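You operate a simulated robot arm through the tools that you are given. There is no shell and no other tool. Be economical: measure what you need, move in short steps, check, and stop when the job is done.

You are at the controls of a simulated robot arm. One attempt, no reset.

Task
Take the small box from the top of the long desk and put it on top of the blue box there.

It is judged by the outcome, as a careful person would: the job done as asked, and still so three seconds after it is handed in. It fails if anything else is knocked over, pushed out of place, dropped, spilled or broken.

Robot
A 7-joint arm with a two-finger parallel gripper on a trunk, on a base that drives. Base frame: it is fixed to the floor where the robot stands at the start and does not move with it; the origin is under the middle of the robot, x ahead of it, y to its left, z up. Units: mm, rad, N and s.
With the tool pointing down near the work surface it reaches from about 480 to 920 mm from the robot's upright axis, wherever it stands. Its first joint turns from -2.007 to 2.007 rad. Payload 3.91 kg.
The tool frame sits at the grasp point between the pads (the TCP): z along the fingers, y along the line on which they close. The tips reach 30 mm beyond it. The gripper opens to 110 mm. The fingers are 20 mm wide and 10 mm thick; the gripper's body (48 by 112 mm) begins 55 mm behind the TCP.
Orientation is told as [roll, pitch, yaw] about the base's x, y, z axes, in that order, counted from this pose: with the fingers straight down and closing along the base's y, the tool's x points along the base's -x, its y along +y and its z along -z.

Tools
- The arm moves only by the tool servo_tool. Its argument "motion" is a list of rows, each an object (a shift or turn left out is 0, a gripper value left out holds the last) with "travel": the shift along the tool's x, y, z in cm, a list of three; "dr": the turn, a rotation vector about the tool's x, y, z in rad, a list of three; "fingers": the finger opening in cm, from 0 to 11. In form: [{"travel": [x, y, z], "dr": [rx, ry, rz], "fingers": fingers}, ...]. A call has 1 to 12 rows; each row shifts and turns the commanded pose from where the row before left it, along the tool's axes as they then stand. A row lasts 0.2 s, in which the tool goes at most 50 mm and 0.15 rad; a call with a longer step from one row to the next is refused whole, and so is a gripper value outside its range. Where a pose cannot be reached the arm comes as near as it can. A force on the tool above 40 N (or 10 N above the force at the start of the call, whichever is more), or a blocked arm, ends the call early, and 0.2 s more pass. Each finger travels about 153 mm/s and halts on what it meets, pressing with about 24 N; the grip force reading is that of the motor and also rises with nothing between the fingers. The clock runs only during rows and for 0.2 s after the last one: add rows that do not move to give the fingers time. The reply holds the time, the measured pose of the TCP, the force on the tool along the base axes, the opening and the grip force, in the units named above and with some noise.
- Cameras (640 x 400 px; columns grow to the right, rows downward): "scene" is now at [229, 192.6, 1292.8]; the picture's right is [-0.15, -0.99, 0.00], its down [-0.52, 0.08, -0.85] and it looks along [0.84, -0.13, -0.53] (base axes); focal length 263 px, centre (320, 200). "wrist" rides on the gripper at [72, 17, -103] in the tool frame; the picture's right is [-0.23, 0.97, 0.00], its down [-0.76, -0.18, -0.62] and it looks along [-0.61, -0.14, 0.78] (tool axes); focal length 222 px, centre (320, 200). There is no depth. A picture from a camera that has moved, and an enlarged one, comes with that camera's place and axes in the base frame and with its lens.
- camera(camera): a new picture of that camera. The clock stands still meanwhile.
- raise_lower(by): slides the trunk up (or, below 0, down) by that many mm; the arm and the scene camera ride with it, the base frame stays. It gives what a move gives, with no picture.
- base_move(legs): drives the robot by 1 to 6 legs, each [ahead, left, turn to the left] in mm, mm and rad, along the robot's own axes; the way and the turn of a leg run together, so that a leg with both is an arc; at most 1500 mm and 3.142 rad a leg. The arm and the cameras ride along, it lands a little off, and it stops where it bumps. It gives what a move gives.
- pan_tilt(pan, tilt): turns the head with the scene camera to pan (to the left, within 1.396 rad either way) and tilt (down, from -0.506 to 1.204), counted from straight ahead of the robot. It gives what a move gives.
- close_up(camera, box): a new picture of the part [left, top, right, bottom] of that camera's present view, enlarged. The clock stands still meanwhile.
- finish_job(): hands the job in; it is judged then, once.

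Go step by step. Nothing tells you exact positions but the pictures and the camera data: compare them with the known pose of the tool, close in by small moves and look again before you grip or let go. The budget is 120 turns and 90 pictures, counting those below and the enlarged ones. Unless the task says otherwise, let go and move clear before handing in, and close with one line.

The tools are called after "Emit:" as a command line: name --argument value ..., lists and objects as JSON in quotes. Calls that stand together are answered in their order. servo_tool: Moves the arm, as the interface text tells. Its arguments: {"type":"object","properties":{"motion":{"type":"array","items":{"type":"object","properties":{"travel":{"type":"array","items":{"type":"number"}},"dr":{"type":"array","items":{"type":"number"}},"fingers":{"type":"number"}}}}},"required":["motion"]} The other tools are called the same way: raise_lower (by) slides the trunk up or down; base_move (legs) drives the base; pan_tilt (pan, tilt) turns the head that bears the scene camera; camera (camera) takes a picture; close_up (camera, box) takes an enlarged picture of a part of a camera's view; finish_job () hands the job in.

At the start:

```text
time: 0.0
eef_pos: [555.2, -6.5, 1140.8]
tool_rot: [0.001, 0.002, -0.001]
ft_force: [0.9, -0.6, 0.1]
finger_gap: 110.2
gripper_force: 0.1
trunk travel left (down, up): [-625.0, 365.0]
robot x, y, heading: [0.4, -2.4, -0.001]
head pan, tilt: [-0.154, 0.555]
```

scene: 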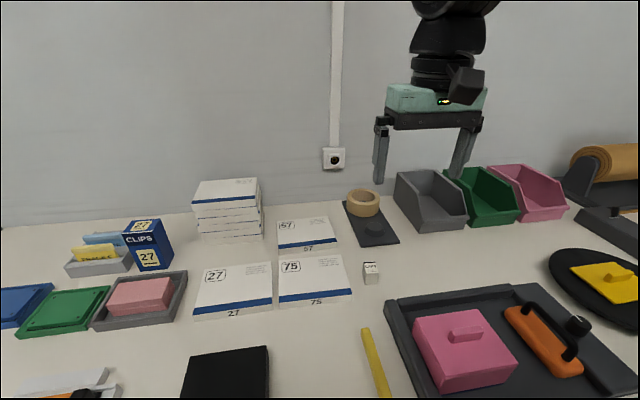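
wrist: 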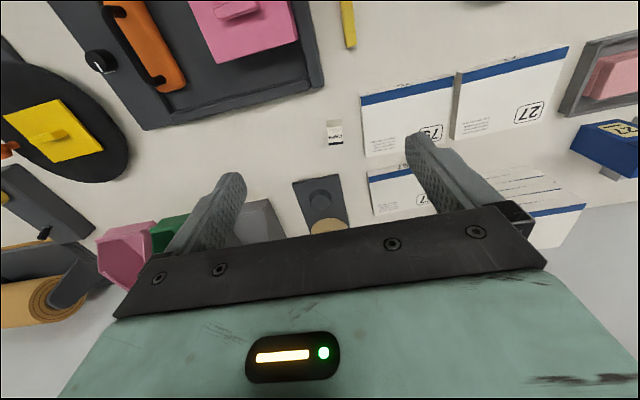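

I see a small white box near the middle and a blue "CLIPS" box at the left. I'll take a closer look at both, and check the rest of the desk.

Emit:
close_up --camera "scene" --box '[320, 240, 420, 300]'

Emit:
close_up --camera "scene" --box '[40, 200, 200, 300]'

Emit:
pan_tilt --pan 0.5 --tilt 0.7

Emit:
camera --camera "scene"

Emit:
pan_tilt --pan -0.8 --tilt 0.7

Emit:
camera --camera "scene"

```text
6.40 times, centred on (370, 270) of scene
camera zoom: at [229.0, 192.6, 1292.8], right [-0.15, -0.99, 0.0], down [-0.52, 0.08, -0.85], along [0.84, -0.13, -0.53], focal length 1682 px, centre (0, -248)
```

zoom: 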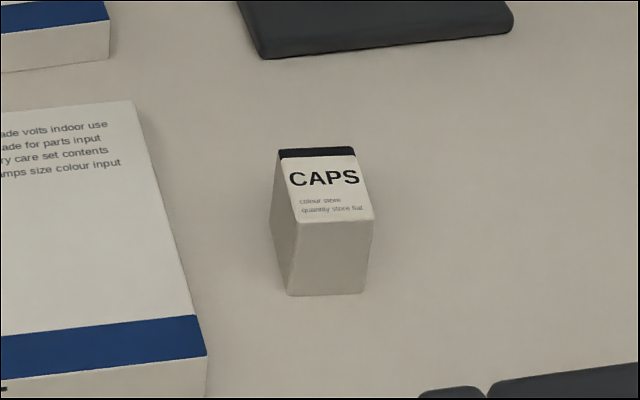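

```text
4.00 times, centred on (120, 250) of scene
camera zoom: at [229.0, 192.6, 1292.8], right [-0.15, -0.99, 0.0], down [-0.52, 0.08, -0.85], along [0.84, -0.13, -0.53], focal length 1051 px, centre (1120, 0)
```

zoom: 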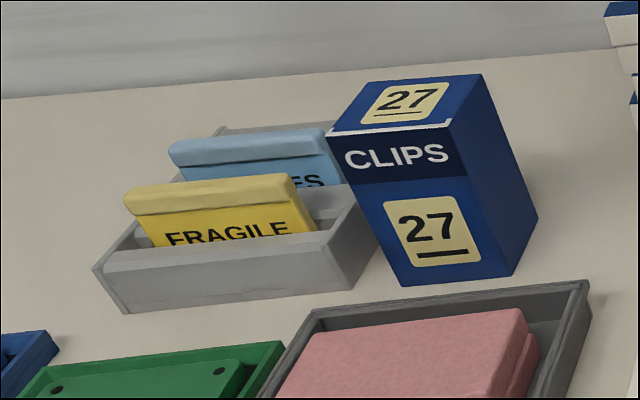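

```text
time: 1.0
eef_pos: [555.6, -5.2, 1140.4]
tool_rot: [0.0, 0.001, 0.0]
ft_force: [0.5, -0.4, -0.4]
finger_gap: 110.2
gripper_force: 0.1
trunk travel left (down, up): [-625.0, 365.0]
robot x, y, heading: [-0.2, -0.9, -0.0]
head pan, tilt: [0.499, 0.7]
```

```text
85 pictures are left
camera scene: at [215.0, 247.0, 1280.2], right [0.48, -0.88, 0.0], down [-0.57, -0.31, -0.77], along [0.67, 0.37, -0.64], focal length 263 px, centre (320, 200)
```

scene: 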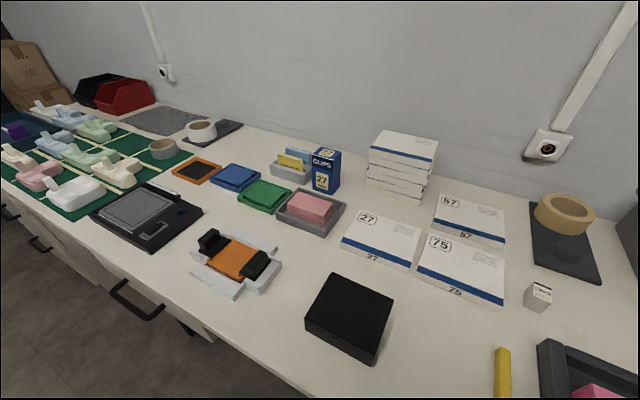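

```text
time: 2.5
eef_pos: [556.5, -5.5, 1138.7]
tool_rot: [0.001, -0.001, 0.0]
ft_force: [-0.6, -0.2, -0.3]
finger_gap: 110.2
gripper_force: 0.0
trunk travel left (down, up): [-625.0, 365.0]
robot x, y, heading: [1.5, -1.6, -0.001]
head pan, tilt: [-0.799, 0.7]
```

```text
84 pictures are left
camera scene: at [199.6, 145.5, 1280.2], right [-0.72, -0.7, 0.0], down [-0.45, 0.46, -0.76], along [0.53, -0.55, -0.64], focal length 263 px, centre (320, 200)
```

scene: 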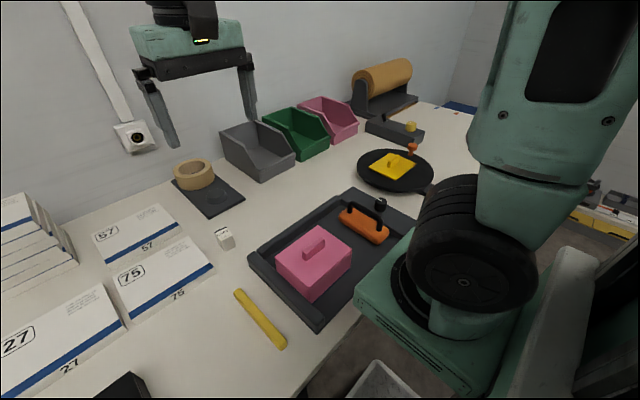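

The small box is the white "CAPS" box, about 27x36x40 mm, centred near (657, 3) on the desk. The blue "CLIPS" box is near (795, 542) with its top at about z 902. I'll move above the small box first.

Emit:
servo_tool --motion '[{"travel": [-1.7, 0.15, 3.3], "fingers": 6}, {"travel": [-1.7, 0.15, 3.3]}, {"travel": [-1.7, 0.15, 3.3]}, {"travel": [-1.7, 0.15, 3.3]}, {"travel": [-1.7, 0.15, 3.3]}, {"travel": [-1.6, 0.1, 3.3], "dr": [0, 0, 0.08]}, {}, {}]'

Emit:
camera --camera "wrist"

Emit:
pan_tilt --pan -0.154 --tilt 0.7

Emit:
camera --camera "scene"

```text
time: 4.3
eef_pos: [657.5, 3.5, 943.1]
tool_rot: [0.0, 0.001, -0.079]
ft_force: [0.3, 0.4, 0.1]
finger_gap: 60.1
gripper_force: 0.1
trunk travel left (down, up): [-625.0, 365.0]
robot x, y, heading: [3.7, -0.1, 0.003]
head pan, tilt: [-0.799, 0.7]
```

```text
83 pictures are left
camera wrist: at [585.6, 26.5, 1045.5], right [0.3, 0.95, 0.0], down [0.74, -0.24, 0.62], along [0.59, -0.19, -0.78], focal length 222 px, centre (320, 200)
```

wrist: 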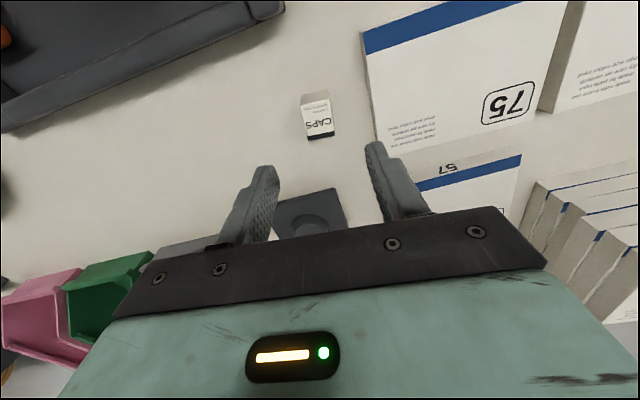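

```text
time: 5.3
eef_pos: [657.3, 3.1, 943.0]
tool_rot: [0.0, 0.001, -0.081]
ft_force: [-0.5, -0.5, 0.2]
finger_gap: 60.2
gripper_force: 0.1
trunk travel left (down, up): [-625.0, 365.0]
robot x, y, heading: [2.2, -5.2, 0.0]
head pan, tilt: [-0.154, 0.7]
```

```text
82 pictures are left
camera scene: at [224.3, 193.3, 1280.2], right [-0.15, -0.99, 0.0], down [-0.64, 0.1, -0.76], along [0.76, -0.12, -0.64], focal length 263 px, centre (320, 200)
```

scene: 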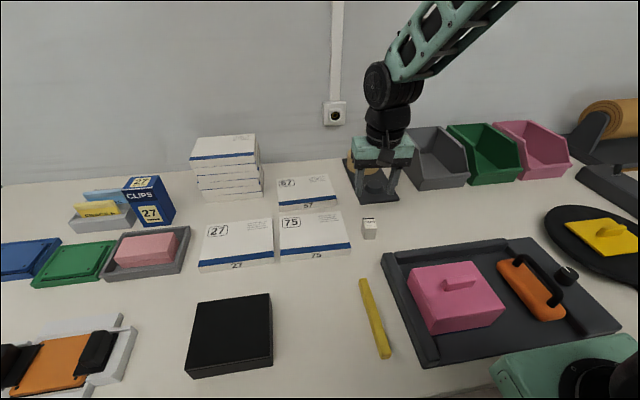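

The small box lies ahead of the fingers in the wrist view; I'll enlarge it to refine its position and yaw.

Emit:
close_up --camera "wrist" --box '[280, 80, 360, 130]'

Emit:
close_up --camera "wrist" --box '[240, 70, 400, 170]'

```text
8.00 times, centred on (320, 105) of wrist
camera zoom: at [585.6, 26.4, 1045.7], right [0.3, 0.95, 0.0], down [0.74, -0.24, 0.62], along [0.59, -0.19, -0.78], focal length 1777 px, centre (320, 960)
```

zoom: 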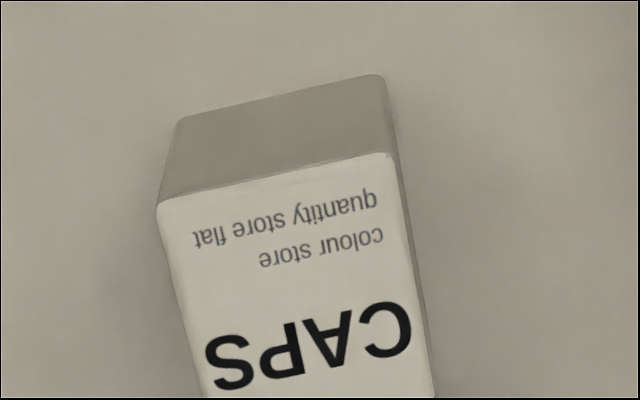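

```text
4.00 times, centred on (320, 120) of wrist
camera zoom: at [585.6, 26.4, 1045.7], right [0.3, 0.95, 0.0], down [0.74, -0.24, 0.62], along [0.59, -0.19, -0.78], focal length 888 px, centre (320, 520)
```

zoom: 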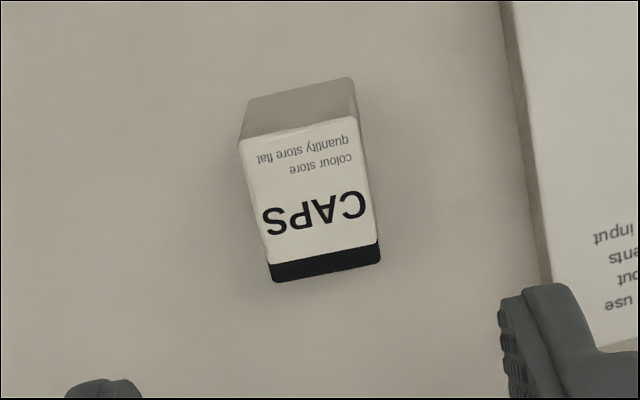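

Refined: the box is centred at about (658.7, 0.9) with yaw −0.12, and the side clearance is fine. I'll correct and go down partway, then check.

Emit:
servo_tool --motion '[{"travel": [-0.1, -0.23, 0], "dr": [0, 0, 0.04], "fingers": 5.4}, {"travel": [0, 0, 2.5]}, {"travel": [0, 0, 2.5]}, {"travel": [0, 0, 2.5]}, {}, {}]'

Emit:
close_up --camera "wrist" --box '[200, 70, 440, 220]'

Emit:
close_up --camera "scene" --box '[320, 150, 440, 250]'

```text
time: 6.7
eef_pos: [657.4, 1.3, 866.9]
tool_rot: [0.0, 0.001, -0.121]
ft_force: [0.3, -0.4, 0.9]
finger_gap: 54.1
gripper_force: 0.0
trunk travel left (down, up): [-625.0, 365.0]
robot x, y, heading: [-0.4, 1.6, 0.001]
head pan, tilt: [-0.154, 0.7]
```

```text
2.67 times, centred on (320, 145) of wrist
camera zoom: at [586.5, 26.4, 969.2], right [0.34, 0.94, 0.0], down [0.73, -0.27, 0.62], along [0.59, -0.21, -0.78], focal length 592 px, centre (320, 347)
```

zoom: 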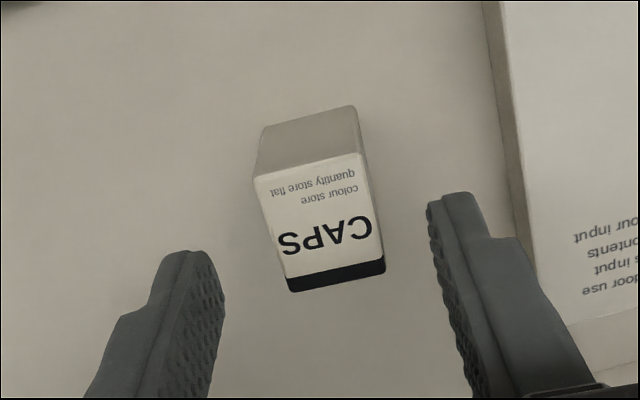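

```text
4.00 times, centred on (380, 200) of scene
camera zoom: at [224.3, 193.4, 1280.2], right [-0.15, -0.99, 0.0], down [-0.64, 0.1, -0.76], along [0.76, -0.12, -0.64], focal length 1051 px, centre (80, 200)
```

zoom: 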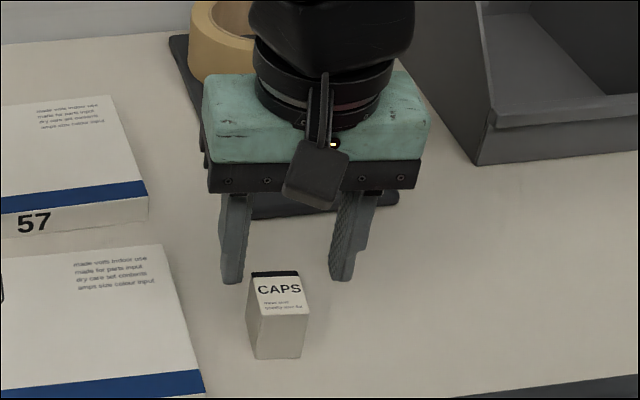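

Aligned within about 1 mm. I'll descend and close.

Emit:
servo_tool --motion '[{"travel": [-0.05, 0, 2.5]}, {"travel": [0, 0, 2.0]}, {"travel": [0, 0, 0.9]}, {}, {}]'

Emit:
camera --camera "wrist"

Emit:
close_up --camera "scene" --box '[320, 150, 440, 250]'

```text
time: 7.9
eef_pos: [658.4, -0.3, 813.8]
tool_rot: [0.001, 0.0, -0.12]
ft_force: [-0.4, -0.2, 0.3]
finger_gap: 54.0
gripper_force: 0.1
trunk travel left (down, up): [-625.0, 365.0]
robot x, y, heading: [3.6, -0.0, -0.005]
head pan, tilt: [-0.154, 0.7]
```

```text
77 pictures are left
camera wrist: at [587.4, 26.1, 915.9], right [0.34, 0.94, 0.0], down [0.73, -0.27, 0.62], along [0.59, -0.21, -0.78], focal length 222 px, centre (320, 200)
```

wrist: 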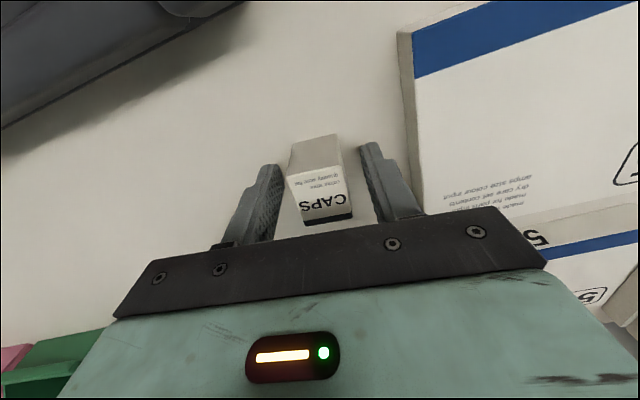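

```text
4.00 times, centred on (380, 200) of scene
camera zoom: at [224.3, 193.4, 1280.2], right [-0.15, -0.99, 0.0], down [-0.64, 0.1, -0.76], along [0.76, -0.12, -0.64], focal length 1051 px, centre (80, 200)
```

zoom: 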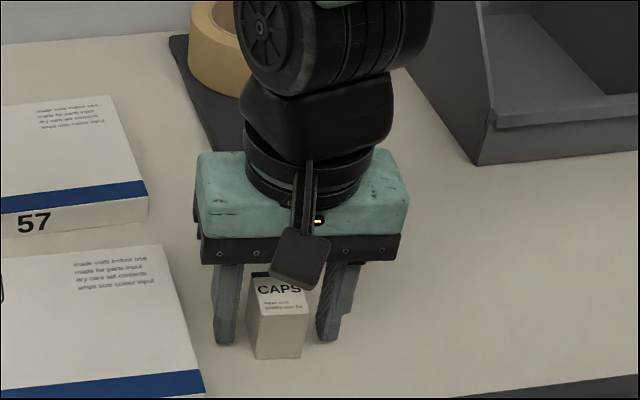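

The fingers straddle the box. I'll close, then lift.

Emit:
servo_tool --motion '[{"fingers": 4}, {"fingers": 3}, {"fingers": 1.5}, {}, {}]'

Emit:
servo_tool --motion '[{"travel": [0, 0, -1]}, {"travel": [0, 0, -2.5]}, {"travel": [0, 0, -4]}, {"travel": [0, 0, -4]}, {"travel": [0, 0, -4]}, {"travel": [0, 0, -4]}, {"travel": [0, 0, -4]}, {}]'

Emit:
camera --camera "wrist"

```text
time: 9.1
eef_pos: [658.4, -0.9, 813.2]
tool_rot: [0.0, -0.001, -0.12]
ft_force: [0.2, -0.2, 0.4]
finger_gap: 29.5
gripper_force: 24.0
trunk travel left (down, up): [-625.0, 365.0]
robot x, y, heading: [-1.5, -0.0, -0.004]
head pan, tilt: [-0.154, 0.7]
```

```text
time: 10.9
eef_pos: [657.4, 0.7, 1048.0]
tool_rot: [0.0, -0.001, -0.12]
ft_force: [0.5, -0.3, -1.2]
finger_gap: 29.6
gripper_force: 23.4
trunk travel left (down, up): [-625.0, 365.0]
robot x, y, heading: [-1.7, 1.1, -0.002]
head pan, tilt: [-0.154, 0.7]
```

```text
75 pictures are left
camera wrist: at [587.1, 26.4, 1150.1], right [0.34, 0.94, 0.0], down [0.73, -0.27, 0.62], along [0.59, -0.21, -0.78], focal length 222 px, centre (320, 200)
```

wrist: 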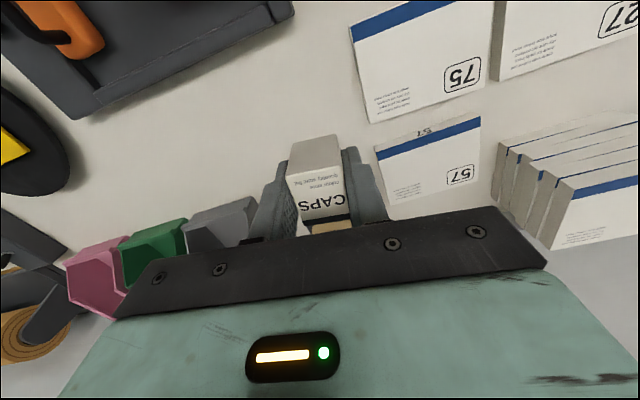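

The box is held. I'll drive the base left so the blue box is directly ahead.

Emit:
base_move --legs '[[0, 270, 0], [0, 270, 0]]'

Emit:
pan_tilt --pan -0.15 --tilt 0.7

Emit:
camera --camera "scene"

Emit:
camera --camera "wrist"

```text
time: 14.4
eef_pos: [658.1, 540.7, 1047.3]
tool_rot: [0.0, -0.001, -0.122]
ft_force: [0.6, 0.2, -0.7]
finger_gap: 29.5
gripper_force: 23.9
trunk travel left (down, up): [-625.0, 365.0]
robot x, y, heading: [1.5, 541.2, 0.0]
head pan, tilt: [-0.154, 0.7]
```

```text
time: 15.0
eef_pos: [657.5, 540.0, 1047.4]
tool_rot: [0.0, -0.001, -0.12]
ft_force: [0.7, -0.5, -0.2]
finger_gap: 29.5
gripper_force: 23.6
trunk travel left (down, up): [-625.0, 365.0]
robot x, y, heading: [-0.7, 540.1, -0.002]
head pan, tilt: [-0.15, 0.7]
```

```text
74 pictures are left
camera scene: at [224.5, 733.5, 1280.2], right [-0.15, -0.99, 0.0], down [-0.64, 0.1, -0.76], along [0.76, -0.12, -0.64], focal length 263 px, centre (320, 200)
```

scene: 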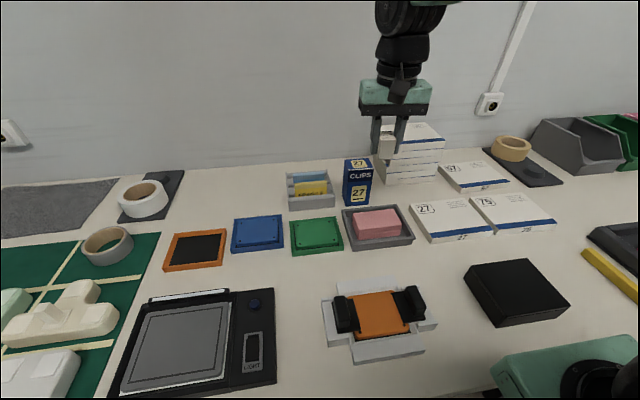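

```text
73 pictures are left
camera wrist: at [587.1, 565.9, 1149.7], right [0.34, 0.94, 0.0], down [0.73, -0.27, 0.62], along [0.59, -0.21, -0.78], focal length 222 px, centre (320, 200)
```

wrist: 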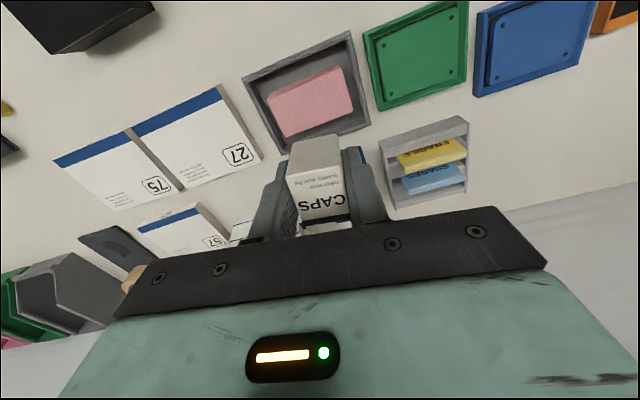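

Now I'll enlarge the blue box from this side to fix its top.

Emit:
close_up --camera "scene" --box '[310, 140, 410, 220]'

```text
5.00 times, centred on (360, 180) of scene
camera zoom: at [224.5, 733.5, 1280.2], right [-0.15, -0.99, 0.0], down [-0.64, 0.1, -0.76], along [0.76, -0.12, -0.64], focal length 1314 px, centre (120, 300)
```

zoom: 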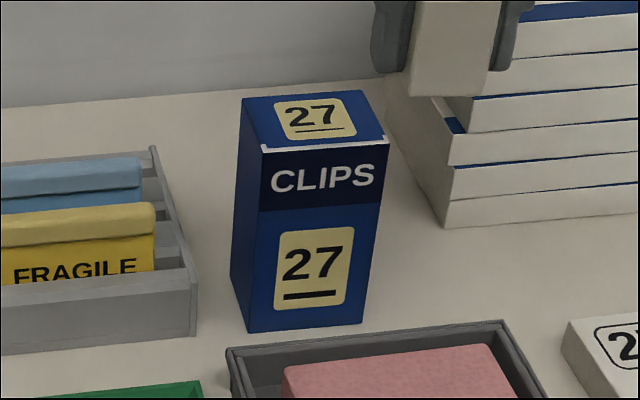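

The blue box's top is centred at about (796.5, 542.4), z ≈ 905, about 51x67 mm. I'll straighten the yaw and move above it at a safe height.

Emit:
servo_tool --motion '[{"dr": [0, 0, -0.12]}, {"travel": [-3.5, 0.05, 0]}, {"travel": [-3.5, 0.05, 0]}, {"travel": [-3.5, 0.05, 1]}, {"travel": [-3.3, 0.05, 2]}, {"travel": [0, 0, 2]}, {"travel": [0, 0, 1.7]}, {}, {}]'

Emit:
close_up --camera "scene" --box '[310, 110, 430, 210]'

Emit:
camera --camera "wrist"

```text
time: 17.0
eef_pos: [795.5, 541.8, 979.6]
tool_rot: [0.001, -0.001, 0.0]
ft_force: [-0.5, 0.4, -1.0]
finger_gap: 29.4
gripper_force: 24.0
trunk travel left (down, up): [-625.0, 365.0]
robot x, y, heading: [0.6, 539.6, -0.006]
head pan, tilt: [-0.15, 0.7]
```

```text
4.00 times, centred on (370, 160) of scene
camera zoom: at [224.5, 733.5, 1280.2], right [-0.15, -0.99, 0.0], down [-0.64, 0.1, -0.76], along [0.76, -0.12, -0.64], focal length 1051 px, centre (120, 360)
```

zoom: 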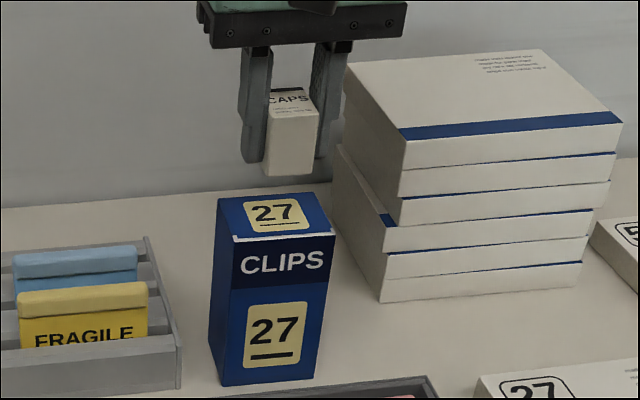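

```text
70 pictures are left
camera wrist: at [722.5, 558.7, 1082.3], right [0.23, 0.97, 0.0], down [0.76, -0.18, 0.62], along [0.61, -0.14, -0.78], focal length 222 px, centre (320, 200)
```

wrist: 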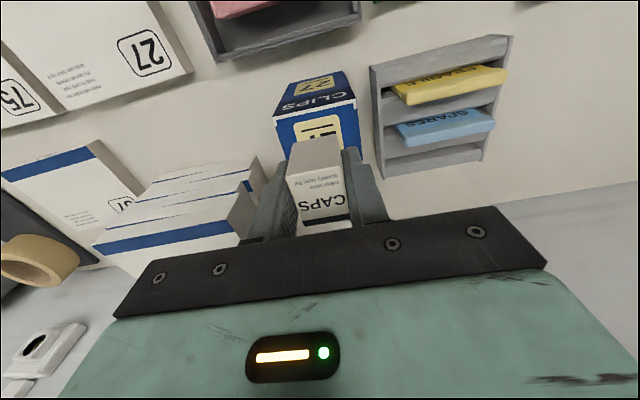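

The small box is centred over the blue one to within a couple of mm. I'll lower it to just above the surface and check.

Emit:
servo_tool --motion '[{"travel": [0, 0.03, 1.5]}, {"travel": [0, 0, 1.2]}, {"travel": [0, 0, 0.6]}, {}, {}]'

Emit:
close_up --camera "scene" --box '[330, 130, 410, 190]'

```text
time: 18.2
eef_pos: [795.0, 541.4, 947.5]
tool_rot: [0.0, 0.0, -0.002]
ft_force: [0.6, -0.5, -0.9]
finger_gap: 29.3
gripper_force: 23.8
trunk travel left (down, up): [-625.0, 365.0]
robot x, y, heading: [-1.3, 540.1, -0.0]
head pan, tilt: [-0.15, 0.7]
```

```text
6.67 times, centred on (370, 160) of scene
camera zoom: at [224.5, 733.5, 1280.2], right [-0.15, -0.99, 0.0], down [-0.64, 0.1, -0.76], along [0.76, -0.12, -0.64], focal length 1752 px, centre (-13, 467)
```

zoom: 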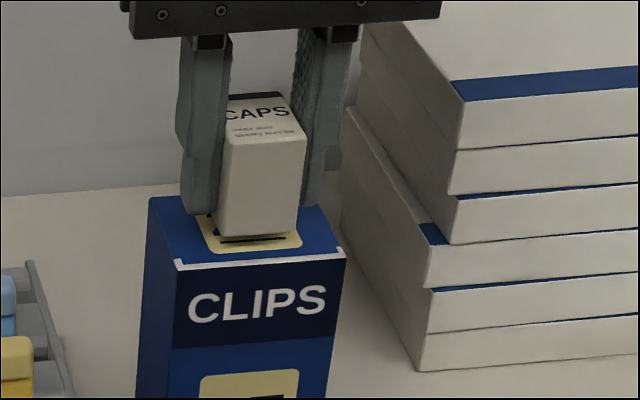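

About 8 mm to go. I'll lower in small steps and watch the force.

Emit:
servo_tool --motion '[{"travel": [0, 0, 0.2]}, {"travel": [0, 0, 0.2]}, {"travel": [0, 0, 0.15]}, {}]'

Emit:
servo_tool --motion '[{"travel": [0, 0, 0.1]}, {}]'

Emit:
close_up --camera "scene" --box '[330, 130, 410, 190]'

```text
time: 19.2
eef_pos: [796.6, 542.2, 941.4]
tool_rot: [0.001, -0.001, -0.002]
ft_force: [-0.4, -0.1, -0.4]
finger_gap: 29.4
gripper_force: 23.9
trunk travel left (down, up): [-625.0, 365.0]
robot x, y, heading: [-1.4, 539.4, -0.001]
head pan, tilt: [-0.15, 0.7]
```

```text
time: 19.8
eef_pos: [795.0, 542.1, 939.6]
tool_rot: [-0.001, 0.001, -0.001]
ft_force: [0.1, 0.6, -0.9]
finger_gap: 29.4
gripper_force: 23.1
trunk travel left (down, up): [-625.0, 365.0]
robot x, y, heading: [0.9, 539.3, -0.0]
head pan, tilt: [-0.15, 0.7]
```

```text
6.67 times, centred on (370, 160) of scene
camera zoom: at [224.5, 733.5, 1280.2], right [-0.15, -0.99, 0.0], down [-0.64, 0.1, -0.76], along [0.76, -0.12, -0.64], focal length 1752 px, centre (-13, 467)
```

zoom: 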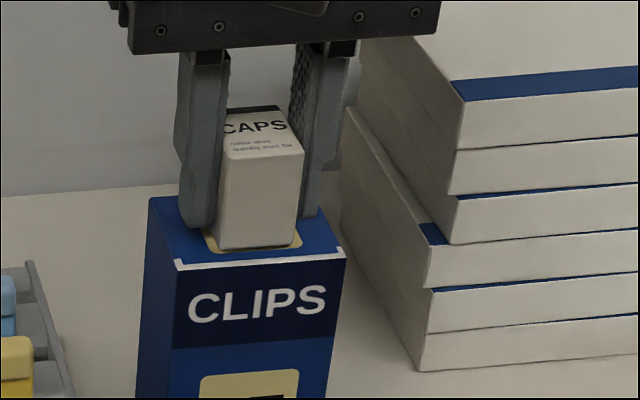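

No contact force yet, and the box is nearly down. I'll continue 1 mm at a time.

Emit:
servo_tool --motion '[{"travel": [0, 0, 0.1]}, {}]'

Emit:
servo_tool --motion '[{"travel": [0, 0, 0.1]}, {}]'

```text
time: 20.4
eef_pos: [795.7, 541.2, 939.5]
tool_rot: [0.0, 0.0, -0.003]
ft_force: [-0.8, -0.5, -0.8]
finger_gap: 29.4
gripper_force: 23.7
trunk travel left (down, up): [-625.0, 365.0]
robot x, y, heading: [0.6, 538.7, 0.001]
head pan, tilt: [-0.15, 0.7]
```

```text
time: 21.0
eef_pos: [796.6, 542.9, 938.2]
tool_rot: [-0.001, -0.002, -0.001]
ft_force: [-0.3, 1.0, -0.5]
finger_gap: 29.4
gripper_force: 24.3
trunk travel left (down, up): [-625.0, 365.0]
robot x, y, heading: [-2.4, 539.0, -0.005]
head pan, tilt: [-0.15, 0.7]
```

Emit:
servo_tool --motion '[{"travel": [0, 0, 0.1]}, {}]'

Emit:
close_up --camera "scene" --box '[350, 145, 390, 175]'

```text
time: 21.6
eef_pos: [795.0, 541.2, 938.7]
tool_rot: [-0.001, -0.001, -0.002]
ft_force: [-0.5, -0.6, 6.3]
finger_gap: 29.5
gripper_force: 24.3
trunk travel left (down, up): [-625.0, 365.0]
robot x, y, heading: [0.0, 537.4, 0.004]
head pan, tilt: [-0.15, 0.7]
```

```text
13.33 times, centred on (370, 160) of scene
camera zoom: at [224.2, 733.5, 1280.3], right [-0.15, -0.99, 0.0], down [-0.64, 0.1, -0.77], along [0.76, -0.12, -0.64], focal length 3504 px, centre (-347, 733)
```

zoom: 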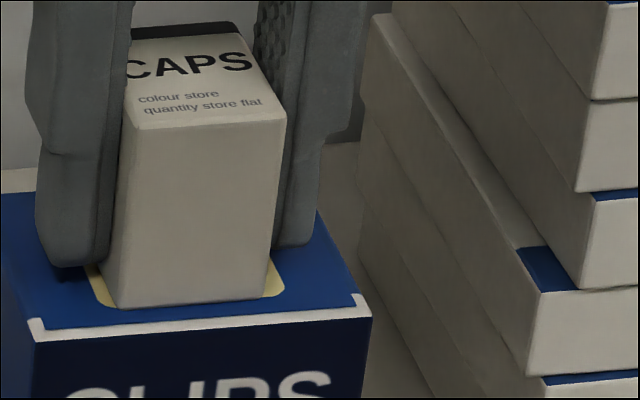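

The force reads 6 N, so the box is resting on the blue one. I'll open the fingers gently and rise.

Emit:
servo_tool --motion '[{"fingers": 3.2}, {"fingers": 3.8}, {"fingers": 5}, {}, {}]'

Emit:
close_up --camera "scene" --box '[330, 130, 410, 190]'

```text
time: 22.8
eef_pos: [796.9, 542.9, 937.3]
tool_rot: [-0.001, 0.0, -0.002]
ft_force: [0.5, 0.3, 0.0]
finger_gap: 50.2
gripper_force: 0.1
trunk travel left (down, up): [-625.0, 365.0]
robot x, y, heading: [3.7, 540.9, -0.002]
head pan, tilt: [-0.15, 0.7]
```

```text
6.67 times, centred on (370, 160) of scene
camera zoom: at [224.5, 733.5, 1280.2], right [-0.15, -0.99, 0.0], down [-0.64, 0.1, -0.76], along [0.76, -0.12, -0.64], focal length 1752 px, centre (-13, 467)
```

zoom: 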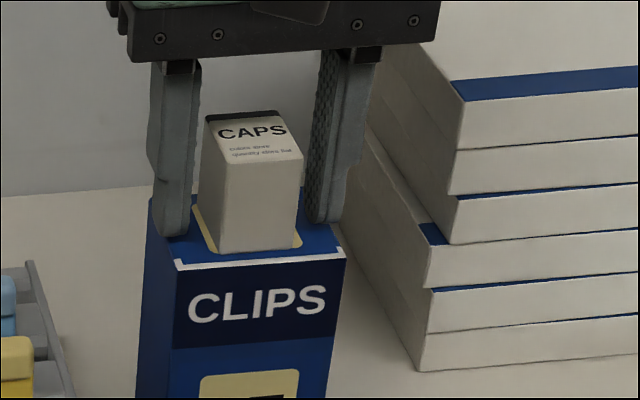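

Released, and the box stands steady. I'll lift straight up and back off.

Emit:
servo_tool --motion '[{"travel": [0, 0, -1]}, {"travel": [0, 0, -3]}, {"travel": [0, 0, -4]}, {"travel": [0, 0, -4]}, {"travel": [0, 0, -4]}, {"travel": [3, 0, -2]}, {"travel": [4, 0, 0]}, {"travel": [4, 0, 0]}, {}]'

Emit:
camera --camera "scene"

Emit:
close_up --camera "scene" --box '[310, 130, 410, 210]'

```text
time: 24.8
eef_pos: [684.4, 541.3, 1117.3]
tool_rot: [0.001, -0.001, 0.0]
ft_force: [-1.3, -0.4, -0.2]
finger_gap: 50.3
gripper_force: 0.0
trunk travel left (down, up): [-625.0, 365.0]
robot x, y, heading: [2.2, 537.6, -0.005]
head pan, tilt: [-0.15, 0.7]
```

```text
65 pictures are left
camera scene: at [224.6, 733.5, 1280.2], right [-0.15, -0.99, 0.0], down [-0.64, 0.1, -0.76], along [0.76, -0.12, -0.64], focal length 263 px, centre (320, 200)
```

scene: 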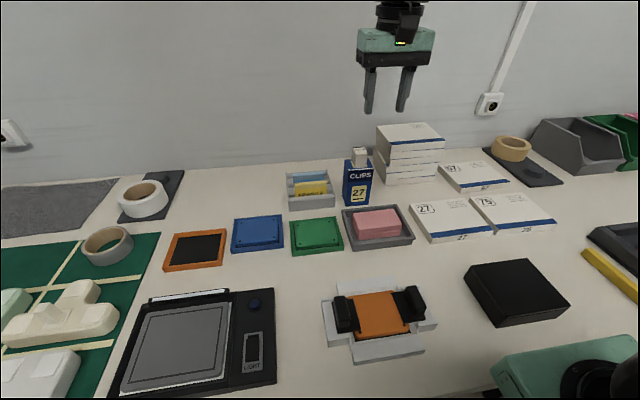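

```text
5.00 times, centred on (360, 170) of scene
camera zoom: at [224.6, 733.5, 1280.2], right [-0.15, -0.99, 0.0], down [-0.64, 0.1, -0.76], along [0.76, -0.12, -0.64], focal length 1314 px, centre (120, 350)
```

zoom: 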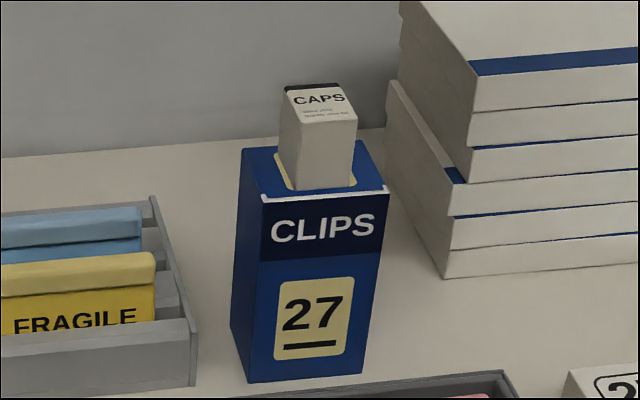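

The small box stands upright on the blue box, nothing else was disturbed and the arm is clear, so I'm handing in.

Emit:
finish_job

```text
The job is handed in.
```

The small white "CAPS" box is now standing on top of the blue "CLIPS" box. The gripper has let go and moved clear, and nothing else was disturbed in the last pictures before I handed the job in.
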